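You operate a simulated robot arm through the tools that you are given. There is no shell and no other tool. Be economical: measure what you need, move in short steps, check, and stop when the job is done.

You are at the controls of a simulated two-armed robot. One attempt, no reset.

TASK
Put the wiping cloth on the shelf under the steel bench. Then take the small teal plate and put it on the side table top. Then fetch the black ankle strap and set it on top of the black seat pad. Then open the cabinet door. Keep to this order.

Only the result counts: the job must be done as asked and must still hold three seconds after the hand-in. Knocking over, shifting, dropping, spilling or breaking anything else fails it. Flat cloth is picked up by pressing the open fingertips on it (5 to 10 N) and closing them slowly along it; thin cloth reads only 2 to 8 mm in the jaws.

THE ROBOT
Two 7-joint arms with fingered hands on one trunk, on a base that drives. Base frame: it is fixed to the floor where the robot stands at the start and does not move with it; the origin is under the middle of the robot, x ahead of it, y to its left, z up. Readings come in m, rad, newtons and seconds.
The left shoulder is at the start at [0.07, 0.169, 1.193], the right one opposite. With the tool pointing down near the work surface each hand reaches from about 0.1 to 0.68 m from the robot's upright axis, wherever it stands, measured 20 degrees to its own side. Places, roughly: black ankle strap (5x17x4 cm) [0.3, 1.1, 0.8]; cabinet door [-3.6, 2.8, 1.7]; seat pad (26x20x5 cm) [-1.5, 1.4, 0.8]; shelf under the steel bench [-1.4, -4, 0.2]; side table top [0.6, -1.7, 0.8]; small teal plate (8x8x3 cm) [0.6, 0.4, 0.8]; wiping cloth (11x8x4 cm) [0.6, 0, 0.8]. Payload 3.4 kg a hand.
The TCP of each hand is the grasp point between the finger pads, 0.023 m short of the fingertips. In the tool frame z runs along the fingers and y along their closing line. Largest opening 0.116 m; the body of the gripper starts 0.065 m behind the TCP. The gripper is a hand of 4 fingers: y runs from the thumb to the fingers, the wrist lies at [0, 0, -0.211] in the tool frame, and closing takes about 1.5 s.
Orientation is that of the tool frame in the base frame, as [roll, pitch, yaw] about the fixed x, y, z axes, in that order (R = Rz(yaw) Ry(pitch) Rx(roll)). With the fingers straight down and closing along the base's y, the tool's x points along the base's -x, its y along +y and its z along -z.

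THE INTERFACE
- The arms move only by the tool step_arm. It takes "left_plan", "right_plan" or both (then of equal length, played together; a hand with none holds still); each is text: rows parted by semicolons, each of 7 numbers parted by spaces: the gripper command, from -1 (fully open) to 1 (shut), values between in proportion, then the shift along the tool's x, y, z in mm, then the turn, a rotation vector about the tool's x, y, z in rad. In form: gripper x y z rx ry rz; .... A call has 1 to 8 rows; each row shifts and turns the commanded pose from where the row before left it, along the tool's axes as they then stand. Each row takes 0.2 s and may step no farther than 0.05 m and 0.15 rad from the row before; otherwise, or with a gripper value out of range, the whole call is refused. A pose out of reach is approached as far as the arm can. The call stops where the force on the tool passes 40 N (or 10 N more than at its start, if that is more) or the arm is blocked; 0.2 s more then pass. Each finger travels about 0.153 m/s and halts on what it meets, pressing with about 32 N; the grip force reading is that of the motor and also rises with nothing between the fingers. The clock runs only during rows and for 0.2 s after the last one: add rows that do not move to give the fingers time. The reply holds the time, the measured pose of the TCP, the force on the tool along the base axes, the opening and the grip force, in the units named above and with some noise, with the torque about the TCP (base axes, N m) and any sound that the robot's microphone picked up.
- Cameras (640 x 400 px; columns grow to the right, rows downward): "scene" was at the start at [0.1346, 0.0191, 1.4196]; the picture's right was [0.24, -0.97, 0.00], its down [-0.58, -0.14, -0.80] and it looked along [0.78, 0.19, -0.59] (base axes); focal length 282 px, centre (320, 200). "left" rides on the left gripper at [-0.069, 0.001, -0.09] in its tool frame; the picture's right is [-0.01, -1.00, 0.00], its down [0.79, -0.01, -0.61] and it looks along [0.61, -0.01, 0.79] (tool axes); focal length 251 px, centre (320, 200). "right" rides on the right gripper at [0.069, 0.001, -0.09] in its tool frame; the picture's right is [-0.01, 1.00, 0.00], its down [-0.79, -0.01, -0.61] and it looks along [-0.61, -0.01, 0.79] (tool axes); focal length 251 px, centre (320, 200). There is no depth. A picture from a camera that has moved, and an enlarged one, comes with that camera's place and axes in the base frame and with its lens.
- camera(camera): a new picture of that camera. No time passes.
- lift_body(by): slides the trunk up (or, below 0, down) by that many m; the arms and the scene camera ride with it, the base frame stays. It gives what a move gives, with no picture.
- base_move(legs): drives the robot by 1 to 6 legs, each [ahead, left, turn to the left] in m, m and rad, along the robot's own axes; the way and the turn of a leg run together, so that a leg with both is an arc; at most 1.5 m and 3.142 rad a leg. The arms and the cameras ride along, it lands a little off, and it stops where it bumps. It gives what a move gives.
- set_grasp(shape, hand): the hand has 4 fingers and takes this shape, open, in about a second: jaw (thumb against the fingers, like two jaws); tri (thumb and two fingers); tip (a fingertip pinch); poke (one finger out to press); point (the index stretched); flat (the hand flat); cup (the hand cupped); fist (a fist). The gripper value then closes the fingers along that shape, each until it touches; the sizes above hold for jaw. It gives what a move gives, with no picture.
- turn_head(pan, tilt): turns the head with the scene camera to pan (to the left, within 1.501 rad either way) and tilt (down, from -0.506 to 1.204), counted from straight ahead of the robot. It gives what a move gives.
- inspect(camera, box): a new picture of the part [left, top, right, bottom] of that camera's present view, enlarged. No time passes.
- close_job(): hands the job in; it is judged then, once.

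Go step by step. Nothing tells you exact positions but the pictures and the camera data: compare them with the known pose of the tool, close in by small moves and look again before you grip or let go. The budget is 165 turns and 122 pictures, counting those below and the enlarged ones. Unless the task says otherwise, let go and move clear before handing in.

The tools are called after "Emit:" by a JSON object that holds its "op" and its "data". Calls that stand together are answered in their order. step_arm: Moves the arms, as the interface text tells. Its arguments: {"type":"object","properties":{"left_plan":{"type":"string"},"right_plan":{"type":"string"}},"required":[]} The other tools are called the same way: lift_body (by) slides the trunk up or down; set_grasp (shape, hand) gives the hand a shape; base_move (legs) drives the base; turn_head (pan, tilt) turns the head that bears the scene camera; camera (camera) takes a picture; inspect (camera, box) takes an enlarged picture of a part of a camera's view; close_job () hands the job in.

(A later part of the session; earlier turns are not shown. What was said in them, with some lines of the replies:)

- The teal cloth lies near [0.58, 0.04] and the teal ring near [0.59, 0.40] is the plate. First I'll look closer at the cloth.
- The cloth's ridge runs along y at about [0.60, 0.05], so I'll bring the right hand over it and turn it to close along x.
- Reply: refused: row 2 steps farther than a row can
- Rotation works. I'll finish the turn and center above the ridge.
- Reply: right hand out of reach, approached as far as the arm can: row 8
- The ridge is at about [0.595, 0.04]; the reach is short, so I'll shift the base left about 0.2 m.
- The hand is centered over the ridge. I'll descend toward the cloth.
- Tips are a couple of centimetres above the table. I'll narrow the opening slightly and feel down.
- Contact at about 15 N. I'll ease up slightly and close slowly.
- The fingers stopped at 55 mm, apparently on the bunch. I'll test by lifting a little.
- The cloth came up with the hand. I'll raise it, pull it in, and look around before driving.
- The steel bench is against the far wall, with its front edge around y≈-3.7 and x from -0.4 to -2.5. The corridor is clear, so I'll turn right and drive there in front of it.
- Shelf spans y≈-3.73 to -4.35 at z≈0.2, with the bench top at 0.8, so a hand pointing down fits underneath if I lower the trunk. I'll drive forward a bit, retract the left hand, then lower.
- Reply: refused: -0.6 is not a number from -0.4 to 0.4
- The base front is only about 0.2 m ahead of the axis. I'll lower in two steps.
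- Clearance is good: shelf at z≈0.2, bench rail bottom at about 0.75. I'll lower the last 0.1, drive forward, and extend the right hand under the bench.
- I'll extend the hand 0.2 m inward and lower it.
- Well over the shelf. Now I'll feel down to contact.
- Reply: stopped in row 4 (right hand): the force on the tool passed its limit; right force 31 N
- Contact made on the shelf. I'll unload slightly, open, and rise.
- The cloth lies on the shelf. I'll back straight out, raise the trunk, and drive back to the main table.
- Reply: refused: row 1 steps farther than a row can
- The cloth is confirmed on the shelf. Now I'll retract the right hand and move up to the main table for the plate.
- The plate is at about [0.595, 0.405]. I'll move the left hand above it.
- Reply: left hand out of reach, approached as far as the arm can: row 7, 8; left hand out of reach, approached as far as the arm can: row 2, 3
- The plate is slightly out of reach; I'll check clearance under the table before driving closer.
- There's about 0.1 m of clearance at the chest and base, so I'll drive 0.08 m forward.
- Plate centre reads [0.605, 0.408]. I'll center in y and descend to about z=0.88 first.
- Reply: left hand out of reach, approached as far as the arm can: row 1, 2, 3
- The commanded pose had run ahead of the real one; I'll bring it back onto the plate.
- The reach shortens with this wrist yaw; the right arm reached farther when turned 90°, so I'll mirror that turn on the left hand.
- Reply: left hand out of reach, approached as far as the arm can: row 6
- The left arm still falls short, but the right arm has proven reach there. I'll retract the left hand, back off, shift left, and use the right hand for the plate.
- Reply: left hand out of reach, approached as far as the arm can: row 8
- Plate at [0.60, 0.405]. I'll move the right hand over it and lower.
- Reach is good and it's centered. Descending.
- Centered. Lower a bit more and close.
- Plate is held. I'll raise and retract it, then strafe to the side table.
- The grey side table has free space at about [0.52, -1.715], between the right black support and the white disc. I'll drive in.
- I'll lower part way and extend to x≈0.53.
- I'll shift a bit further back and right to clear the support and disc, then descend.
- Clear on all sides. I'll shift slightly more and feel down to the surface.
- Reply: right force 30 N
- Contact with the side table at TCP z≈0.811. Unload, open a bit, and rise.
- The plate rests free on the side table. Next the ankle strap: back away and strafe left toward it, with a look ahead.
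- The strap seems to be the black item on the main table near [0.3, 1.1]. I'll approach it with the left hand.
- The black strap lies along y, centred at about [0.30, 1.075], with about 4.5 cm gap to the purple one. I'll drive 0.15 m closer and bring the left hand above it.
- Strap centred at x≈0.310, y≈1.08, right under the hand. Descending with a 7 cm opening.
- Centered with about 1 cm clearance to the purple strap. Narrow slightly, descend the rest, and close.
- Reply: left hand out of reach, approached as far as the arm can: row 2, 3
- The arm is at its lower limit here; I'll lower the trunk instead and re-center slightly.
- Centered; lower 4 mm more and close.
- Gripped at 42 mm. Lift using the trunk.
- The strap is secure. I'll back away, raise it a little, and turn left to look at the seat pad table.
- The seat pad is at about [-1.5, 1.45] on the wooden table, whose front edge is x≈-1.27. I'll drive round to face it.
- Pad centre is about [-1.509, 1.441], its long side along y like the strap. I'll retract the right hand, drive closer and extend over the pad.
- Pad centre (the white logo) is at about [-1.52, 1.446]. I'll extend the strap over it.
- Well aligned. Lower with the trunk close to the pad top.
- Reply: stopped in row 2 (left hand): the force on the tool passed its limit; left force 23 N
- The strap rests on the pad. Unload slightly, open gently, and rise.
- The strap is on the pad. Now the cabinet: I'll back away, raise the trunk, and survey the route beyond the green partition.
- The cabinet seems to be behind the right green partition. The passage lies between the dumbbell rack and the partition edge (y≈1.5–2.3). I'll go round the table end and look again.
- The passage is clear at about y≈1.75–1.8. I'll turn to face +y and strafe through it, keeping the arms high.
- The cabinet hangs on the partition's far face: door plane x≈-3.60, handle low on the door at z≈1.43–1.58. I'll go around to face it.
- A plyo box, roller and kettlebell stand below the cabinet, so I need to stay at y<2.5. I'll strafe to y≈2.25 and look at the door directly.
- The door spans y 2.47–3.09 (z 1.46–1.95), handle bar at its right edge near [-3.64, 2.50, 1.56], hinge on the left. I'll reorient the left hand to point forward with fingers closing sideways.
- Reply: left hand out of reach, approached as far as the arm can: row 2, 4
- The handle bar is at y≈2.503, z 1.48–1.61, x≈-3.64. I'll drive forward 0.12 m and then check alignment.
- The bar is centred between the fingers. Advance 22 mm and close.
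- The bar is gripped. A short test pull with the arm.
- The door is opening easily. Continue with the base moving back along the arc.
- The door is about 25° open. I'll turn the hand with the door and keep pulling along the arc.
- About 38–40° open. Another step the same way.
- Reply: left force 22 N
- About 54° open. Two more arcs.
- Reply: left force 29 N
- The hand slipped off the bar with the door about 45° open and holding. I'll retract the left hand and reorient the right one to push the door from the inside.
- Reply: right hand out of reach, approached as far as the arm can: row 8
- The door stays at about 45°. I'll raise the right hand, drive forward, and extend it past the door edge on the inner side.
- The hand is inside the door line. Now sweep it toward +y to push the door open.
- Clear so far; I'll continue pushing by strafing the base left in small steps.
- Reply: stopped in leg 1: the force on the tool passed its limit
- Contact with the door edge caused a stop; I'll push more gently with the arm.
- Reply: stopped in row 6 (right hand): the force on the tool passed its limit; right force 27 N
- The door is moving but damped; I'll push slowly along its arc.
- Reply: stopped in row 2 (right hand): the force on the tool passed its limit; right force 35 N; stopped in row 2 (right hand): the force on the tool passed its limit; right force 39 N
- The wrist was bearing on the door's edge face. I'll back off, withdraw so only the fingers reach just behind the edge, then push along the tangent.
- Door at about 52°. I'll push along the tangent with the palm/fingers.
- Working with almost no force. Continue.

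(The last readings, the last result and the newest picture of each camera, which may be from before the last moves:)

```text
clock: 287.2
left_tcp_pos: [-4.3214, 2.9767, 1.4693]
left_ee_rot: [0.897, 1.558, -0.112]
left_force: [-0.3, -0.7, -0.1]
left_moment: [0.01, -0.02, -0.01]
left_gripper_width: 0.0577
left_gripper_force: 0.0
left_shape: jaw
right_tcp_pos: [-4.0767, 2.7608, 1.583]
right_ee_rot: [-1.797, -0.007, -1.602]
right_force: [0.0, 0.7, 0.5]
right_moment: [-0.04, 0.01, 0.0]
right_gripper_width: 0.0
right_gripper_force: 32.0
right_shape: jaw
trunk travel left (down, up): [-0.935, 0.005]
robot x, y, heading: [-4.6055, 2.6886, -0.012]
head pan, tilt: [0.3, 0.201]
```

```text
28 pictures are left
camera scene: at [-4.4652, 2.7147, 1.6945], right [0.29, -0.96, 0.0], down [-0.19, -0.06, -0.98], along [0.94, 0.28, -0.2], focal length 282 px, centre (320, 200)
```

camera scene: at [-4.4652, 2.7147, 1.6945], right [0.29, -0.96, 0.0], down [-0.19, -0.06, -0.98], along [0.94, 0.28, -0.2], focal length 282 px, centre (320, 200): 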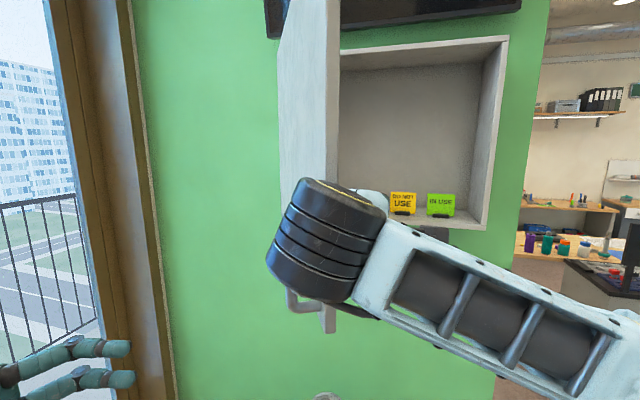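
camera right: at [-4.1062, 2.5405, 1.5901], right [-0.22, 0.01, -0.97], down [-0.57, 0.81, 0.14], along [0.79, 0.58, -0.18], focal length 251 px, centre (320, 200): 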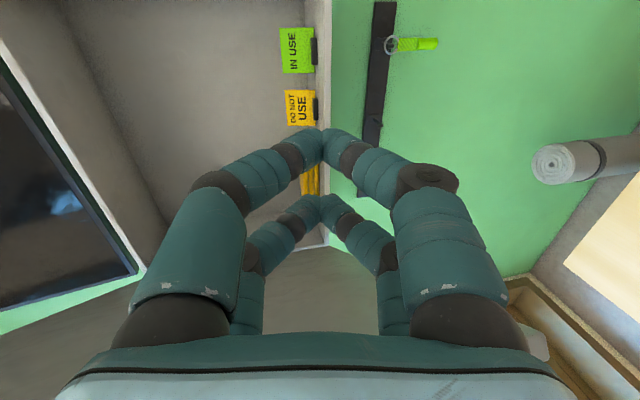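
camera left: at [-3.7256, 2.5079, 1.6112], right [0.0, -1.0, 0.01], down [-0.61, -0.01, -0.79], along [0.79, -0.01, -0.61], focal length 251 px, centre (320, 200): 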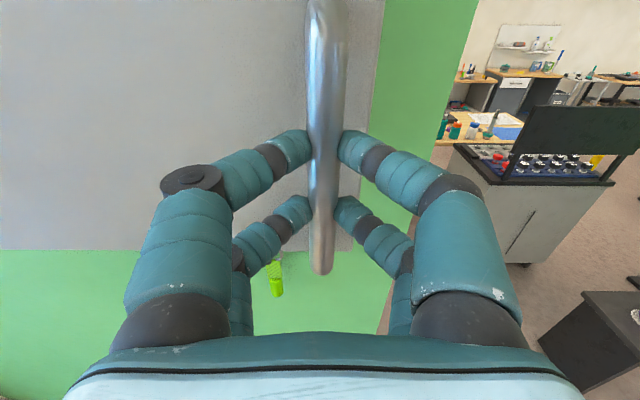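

About 63° open now. Continue.

Emit:
{"op": "step_arm", "data": {"right_plan": "1 -9 0 -4 0 0 0; 1 -9 0 -4 0 0 0; 1 -9 0 -4 0 0 0; 1 -9 0 -3 0 0 0; 1 -9 0 -3 0 0 0; 1 -9 0 -3 0 0 0; 1 -9 0 -2 0 0 0; 1 -9 0 -2 0 0 0"}}

Emit:
{"op": "step_arm", "data": {"right_plan": "1 -9 0 -2 0 0 0; 1 -9 0 -2 0 0 0; 1 -9 0 -2 0 0 0; 1 -9 0 -1 0 0 0; 1 -9 0 -1 0 0 0; 1 -9 0 -1 0 0 0"}}

Emit:
{"op": "camera", "data": {"camera": "scene"}}

```text
clock: 289.0
left_tcp_pos: [-4.3202, 2.978, 1.47]
left_ee_rot: [0.83, 1.561, -0.176]
left_force: [0.1, -0.5, -0.2]
left_moment: [-0.01, 0.01, -0.01]
left_gripper_width: 0.0576
left_gripper_force: 0.1
left_shape: jaw
right_tcp_pos: [-4.099, 2.8346, 1.5873]
right_ee_rot: [-1.796, -0.004, -1.599]
right_force: [0.3, 0.1, -0.3]
right_moment: [-0.04, 0.02, 0.0]
right_gripper_width: 0.0
right_gripper_force: 32.2
right_shape: jaw
trunk travel left (down, up): [-0.935, 0.005]
robot x, y, heading: [-4.6024, 2.6876, -0.007]
head pan, tilt: [0.3, 0.201]
```

```text
clock: 290.6
left_tcp_pos: [-4.3206, 2.9764, 1.469]
left_ee_rot: [0.946, 1.559, -0.066]
left_force: [-0.2, 0.2, 0.7]
left_moment: [0.03, -0.04, 0.0]
left_gripper_width: 0.0577
left_gripper_force: 0.1
left_shape: jaw
right_tcp_pos: [-4.0806, 2.8536, 1.5826]
right_ee_rot: [-1.838, 0.02, -1.648]
right_force: [-0.8, 0.0, -0.2]
right_moment: [0.03, 0.01, -0.01]
right_gripper_width: 0.0002
right_gripper_force: 32.0
right_shape: jaw
right hand out of reach, approached as far as the arm can: row 6
trunk travel left (down, up): [-0.935, 0.005]
robot x, y, heading: [-4.6023, 2.6866, -0.011]
head pan, tilt: [0.3, 0.201]
stopped in row 6 (right hand): the arm was blocked; the commanded pose is now the measured one
```

```text
27 pictures are left
camera scene: at [-4.4648, 2.7141, 1.6945], right [0.29, -0.96, 0.0], down [-0.19, -0.06, -0.98], along [0.94, 0.28, -0.2], focal length 282 px, centre (320, 200)
```

scene: 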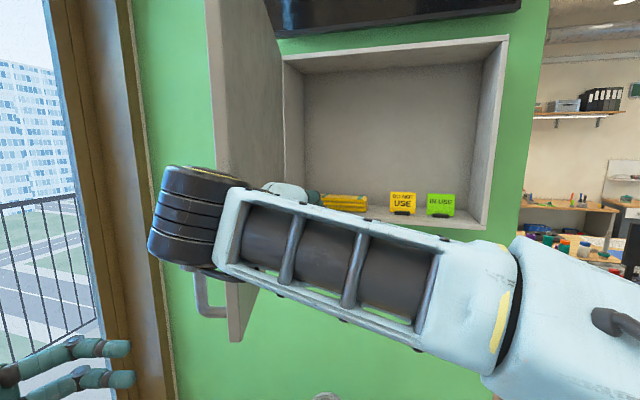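

The door is at about 72°. I'll move the left hand clear and strafe a bit more to open it wider.

Emit:
{"op": "step_arm", "data": {"left_plan": "0 0 -30 -20 0 0 0; 0 0 -30 -20 0 0 0"}}

Emit:
{"op": "base_move", "data": {"legs": [[0, 0.06, 0.008], [0, 0.05, 0]]}}

Emit:
{"op": "camera", "data": {"camera": "scene"}}

```text
clock: 291.2
left_tcp_pos: [-4.393, 2.9779, 1.4695]
left_ee_rot: [0.94, 1.558, -0.073]
left_force: [0.7, 0.7, 0.2]
left_moment: [0.0, -0.03, 0.0]
left_gripper_width: 0.0578
left_gripper_force: 0.0
left_shape: jaw
right_tcp_pos: [-4.0834, 2.8529, 1.5858]
right_ee_rot: [-1.834, 0.022, -1.646]
right_force: [1.5, -0.4, 0.3]
right_moment: [0.01, 0.02, 0.02]
right_gripper_width: 0.0001
right_gripper_force: 32.1
right_shape: jaw
trunk travel left (down, up): [-0.935, 0.005]
robot x, y, heading: [-4.6057, 2.6891, -0.007]
head pan, tilt: [0.3, 0.201]
```

```text
clock: 292.6
left_tcp_pos: [-4.3925, 3.0779, 1.4709]
left_ee_rot: [1.719, 1.557, 0.718]
left_force: [-0.4, -0.9, 1.1]
left_moment: [-0.01, 0.02, 0.04]
left_gripper_width: 0.0577
left_gripper_force: 0.0
left_shape: jaw
right_tcp_pos: [-4.0806, 2.954, 1.5872]
right_ee_rot: [-1.837, 0.032, -1.639]
right_force: [0.5, -1.7, 0.5]
right_moment: [-0.01, 0.0, 0.07]
right_gripper_width: 0.0001
right_gripper_force: 32.2
right_shape: jaw
trunk travel left (down, up): [-0.935, 0.005]
robot x, y, heading: [-4.606, 2.7991, 0.005]
head pan, tilt: [0.3, 0.201]
```

```text
26 pictures are left
camera scene: at [-4.4628, 2.8105, 1.6946], right [0.3, -0.96, -0.01], down [-0.19, -0.05, -0.98], along [0.94, 0.29, -0.2], focal length 282 px, centre (320, 200)
```

scene: 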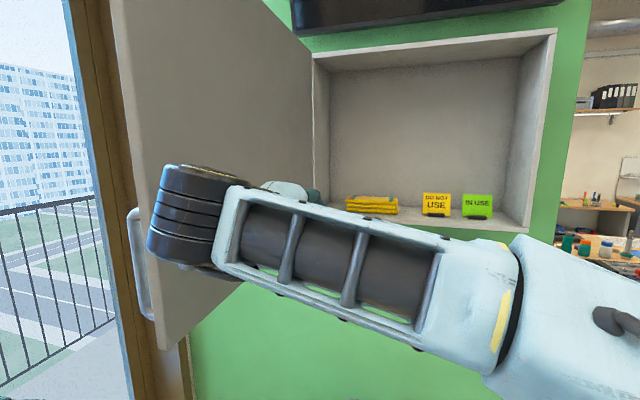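

The door is about 88° open. Withdraw: strafe right, then back away and check it holds.

Emit:
{"op": "base_move", "data": {"legs": [[0, -0.2, 0], [-0.4, 0, 0]]}}

Emit:
{"op": "camera", "data": {"camera": "scene"}}

```text
clock: 295.7
left_tcp_pos: [-4.6319, 2.8823, 1.4663]
left_ee_rot: [0.456, 1.56, -0.582]
left_force: [-0.3, -0.5, -0.1]
left_moment: [0.0, -0.01, -0.03]
left_gripper_width: 0.0576
left_gripper_force: 0.0
left_shape: jaw
right_tcp_pos: [-4.3209, 2.7453, 1.586]
right_ee_rot: [-1.832, 0.021, -1.682]
right_force: [-1.0, -0.5, 0.1]
right_moment: [-0.03, 0.0, -0.02]
right_gripper_width: 0.0002
right_gripper_force: 32.3
right_shape: jaw
trunk travel left (down, up): [-0.935, 0.005]
robot x, y, heading: [-4.8491, 2.592, -0.037]
head pan, tilt: [0.3, 0.201]
stopped in leg 2: the robot was blocked; the commanded pose is now the measured one
```

```text
25 pictures are left
camera scene: at [-4.7116, 2.6223, 1.6943], right [0.26, -0.97, 0.01], down [-0.19, -0.06, -0.98], along [0.95, 0.25, -0.2], focal length 282 px, centre (320, 200)
```

scene: 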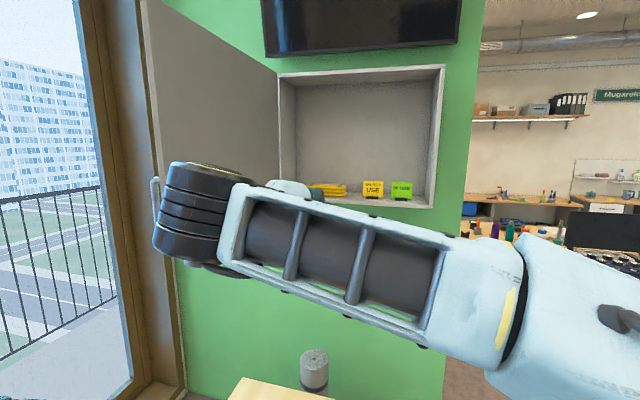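

Something behind blocked the retreat. I'll ease forward a little and look to the sides.

Emit:
{"op": "base_move", "data": {"legs": [[0.06, 0, 0]]}}

Emit:
{"op": "turn_head", "data": {"pan": 1.5, "tilt": 0.6}}

Emit:
{"op": "camera", "data": {"camera": "scene"}}

Emit:
{"op": "turn_head", "data": {"pan": -1.5, "tilt": 0.5}}

Emit:
{"op": "camera", "data": {"camera": "scene"}}

```text
clock: 296.7
left_tcp_pos: [-4.5876, 2.8717, 1.4703]
left_ee_rot: [1.051, 1.549, 0.014]
left_force: [-0.7, -0.7, 0.5]
left_moment: [0.02, 0.0, 0.09]
left_gripper_width: 0.0576
left_gripper_force: 0.0
left_shape: jaw
right_tcp_pos: [-4.2784, 2.7336, 1.5928]
right_ee_rot: [-1.825, 0.03, -1.678]
right_force: [-0.5, 0.6, 0.2]
right_moment: [0.02, 0.02, 0.0]
right_gripper_width: 0.0
right_gripper_force: 32.7
right_shape: jaw
trunk travel left (down, up): [-0.935, 0.005]
robot x, y, heading: [-4.7915, 2.5912, -0.037]
head pan, tilt: [0.3, 0.201]
```

```text
clock: 298.1
left_tcp_pos: [-4.5739, 2.8721, 1.4683]
left_ee_rot: [0.973, 1.56, -0.066]
left_force: [-0.8, 0.9, 0.4]
left_moment: [0.0, 0.01, -0.01]
left_gripper_width: 0.0578
left_gripper_force: 0.1
left_shape: jaw
right_tcp_pos: [-4.2646, 2.7348, 1.5882]
right_ee_rot: [-1.836, 0.027, -1.679]
right_force: [-0.3, 0.3, 0.4]
right_moment: [0.01, 0.03, -0.01]
right_gripper_width: 0.0
right_gripper_force: 32.7
right_shape: jaw
trunk travel left (down, up): [-0.935, 0.005]
robot x, y, heading: [-4.7913, 2.5892, -0.038]
head pan, tilt: [1.499, 0.6]
```

```text
24 pictures are left
camera scene: at [-4.7342, 2.6741, 1.6578], right [0.99, -0.11, 0.0], down [-0.06, -0.56, -0.83], along [0.09, 0.82, -0.56], focal length 282 px, centre (320, 200)
```

scene: 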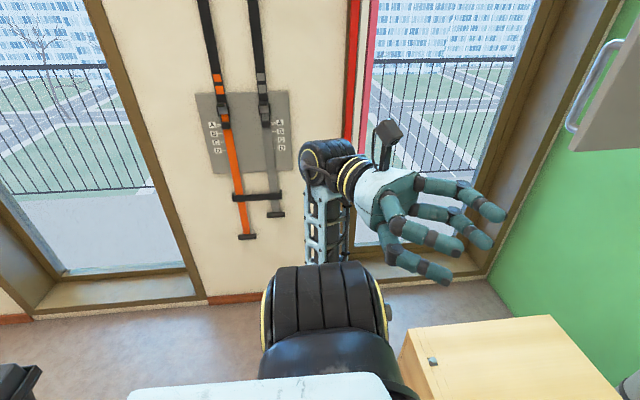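

```text
clock: 300.7
left_tcp_pos: [-4.574, 2.873, 1.468]
left_ee_rot: [0.951, 1.56, -0.086]
left_force: [-0.5, 0.4, 0.9]
left_moment: [0.01, -0.02, 0.0]
left_gripper_width: 0.0575
left_gripper_force: 0.0
left_shape: jaw
right_tcp_pos: [-4.2631, 2.7362, 1.5865]
right_ee_rot: [-1.835, 0.027, -1.679]
right_force: [0.0, -0.8, -0.1]
right_moment: [0.01, 0.02, 0.03]
right_gripper_width: 0.0
right_gripper_force: 32.0
right_shape: jaw
trunk travel left (down, up): [-0.935, 0.005]
robot x, y, heading: [-4.7947, 2.5895, -0.036]
head pan, tilt: [-1.499, 0.499]
```

```text
23 pictures are left
camera scene: at [-4.7394, 2.4956, 1.6668], right [-1.0, -0.04, 0.0], down [-0.02, 0.48, -0.88], along [0.03, -0.88, -0.48], focal length 282 px, centre (320, 200)
```

scene: 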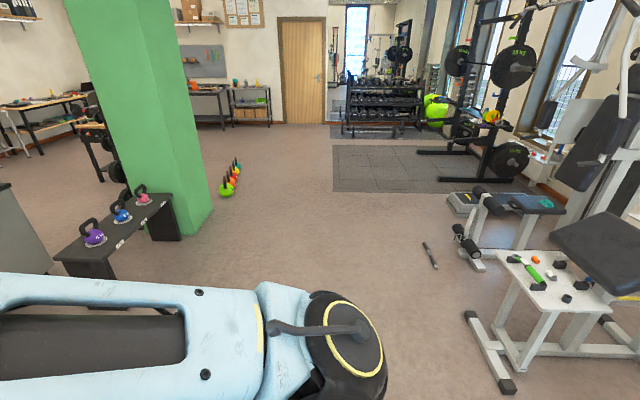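

The contact was at the back left. I'll strafe right to open floor, then turn to see what is there.

Emit:
{"op": "base_move", "data": {"legs": [[0, -0.6, 0], [0, 0, 0.9]]}}

Emit:
{"op": "turn_head", "data": {"pan": 1.5, "tilt": 0.45}}

Emit:
{"op": "camera", "data": {"camera": "scene"}}

```text
clock: 306.4
left_tcp_pos: [-4.899, 2.3263, 1.4688]
left_ee_rot: [0.988, 1.561, 0.844]
left_force: [-0.2, 0.4, -0.3]
left_moment: [0.01, -0.01, -0.01]
left_gripper_width: 0.058
left_gripper_force: 0.1
left_shape: jaw
right_tcp_pos: [-4.5973, 2.4842, 1.5846]
right_ee_rot: [-1.836, 0.027, -0.782]
right_force: [-0.7, 0.0, 0.5]
right_moment: [-0.02, 0.03, 0.0]
right_gripper_width: 0.0
right_gripper_force: 31.9
right_shape: jaw
trunk travel left (down, up): [-0.935, 0.005]
robot x, y, heading: [-4.8162, 1.9814, 0.86]
head pan, tilt: [-1.499, 0.499]
```

```text
clock: 309.0
left_tcp_pos: [-4.8987, 2.3274, 1.4672]
left_ee_rot: [0.954, 1.559, 0.812]
left_force: [-1.0, 0.3, -0.2]
left_moment: [-0.02, -0.03, -0.03]
left_gripper_width: 0.0575
left_gripper_force: 0.0
left_shape: jaw
right_tcp_pos: [-4.5985, 2.4838, 1.5868]
right_ee_rot: [-1.836, 0.025, -0.783]
right_force: [-0.9, -0.4, -0.3]
right_moment: [0.0, -0.03, 0.03]
right_gripper_width: 0.0
right_gripper_force: 32.1
right_shape: jaw
trunk travel left (down, up): [-0.935, 0.005]
robot x, y, heading: [-4.815, 1.9767, 0.864]
head pan, tilt: [1.499, 0.45]
```

```text
22 pictures are left
camera scene: at [-4.8469, 2.0806, 1.6713], right [0.7, 0.71, 0.0], down [0.31, -0.31, -0.9], along [-0.64, 0.63, -0.44], focal length 282 px, centre (320, 200)
```

scene: 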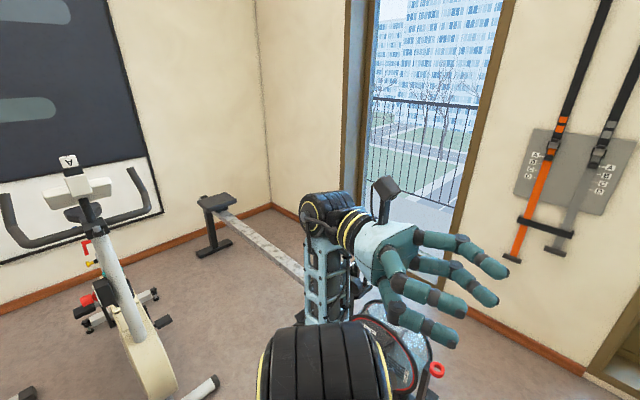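

A rowing machine stands there; I touched it lightly and it looks in place. Let me check that the door is still open.

Emit:
{"op": "turn_head", "data": {"pan": -0.2, "tilt": 0.2}}

Emit:
{"op": "camera", "data": {"camera": "scene"}}

```text
clock: 310.8
left_tcp_pos: [-4.8991, 2.326, 1.4686]
left_ee_rot: [0.945, 1.561, 0.806]
left_force: [-0.7, -0.3, -0.3]
left_moment: [-0.06, -0.02, 0.01]
left_gripper_width: 0.0578
left_gripper_force: 0.1
left_shape: jaw
right_tcp_pos: [-4.5973, 2.4833, 1.5876]
right_ee_rot: [-1.836, 0.026, -0.784]
right_force: [0.2, 0.5, -0.7]
right_moment: [0.01, 0.03, 0.0]
right_gripper_width: 0.0001
right_gripper_force: 32.2
right_shape: jaw
trunk travel left (down, up): [-0.935, 0.005]
robot x, y, heading: [-4.8134, 1.9795, 0.862]
head pan, tilt: [-0.201, 0.201]
```

```text
21 pictures are left
camera scene: at [-4.7081, 2.073, 1.6945], right [0.61, -0.79, 0.0], down [-0.16, -0.12, -0.98], along [0.77, 0.6, -0.2], focal length 282 px, centre (320, 200)
```

scene: 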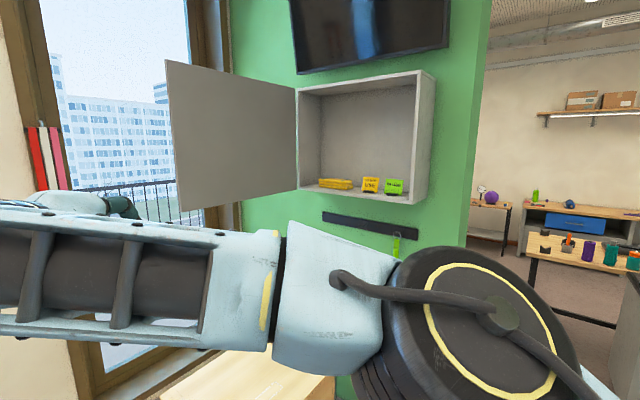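

The cabinet door stands wide open and holds, and both hands are clear. All four steps are done in order, so I'm handing in.

Emit:
{"op": "close_job", "data": {}}

```text
The job is handed in.
```

I did all four steps in the order asked and handed the job in. One thing could count against it: while backing away from the cabinet, the base was stopped by what looks like the rowing machine. It looked in place afterwards, but I had no earlier picture to compare it with.

- **Wiping cloth:** it is on the shelf under the steel bench.
- **Small teal plate:** it is on the side table top, clear of the other items there.
- **Black ankle strap:** it is on top of the black seat pad.
- **Cabinet door:** it is about 88° open and was still open when I last checked.
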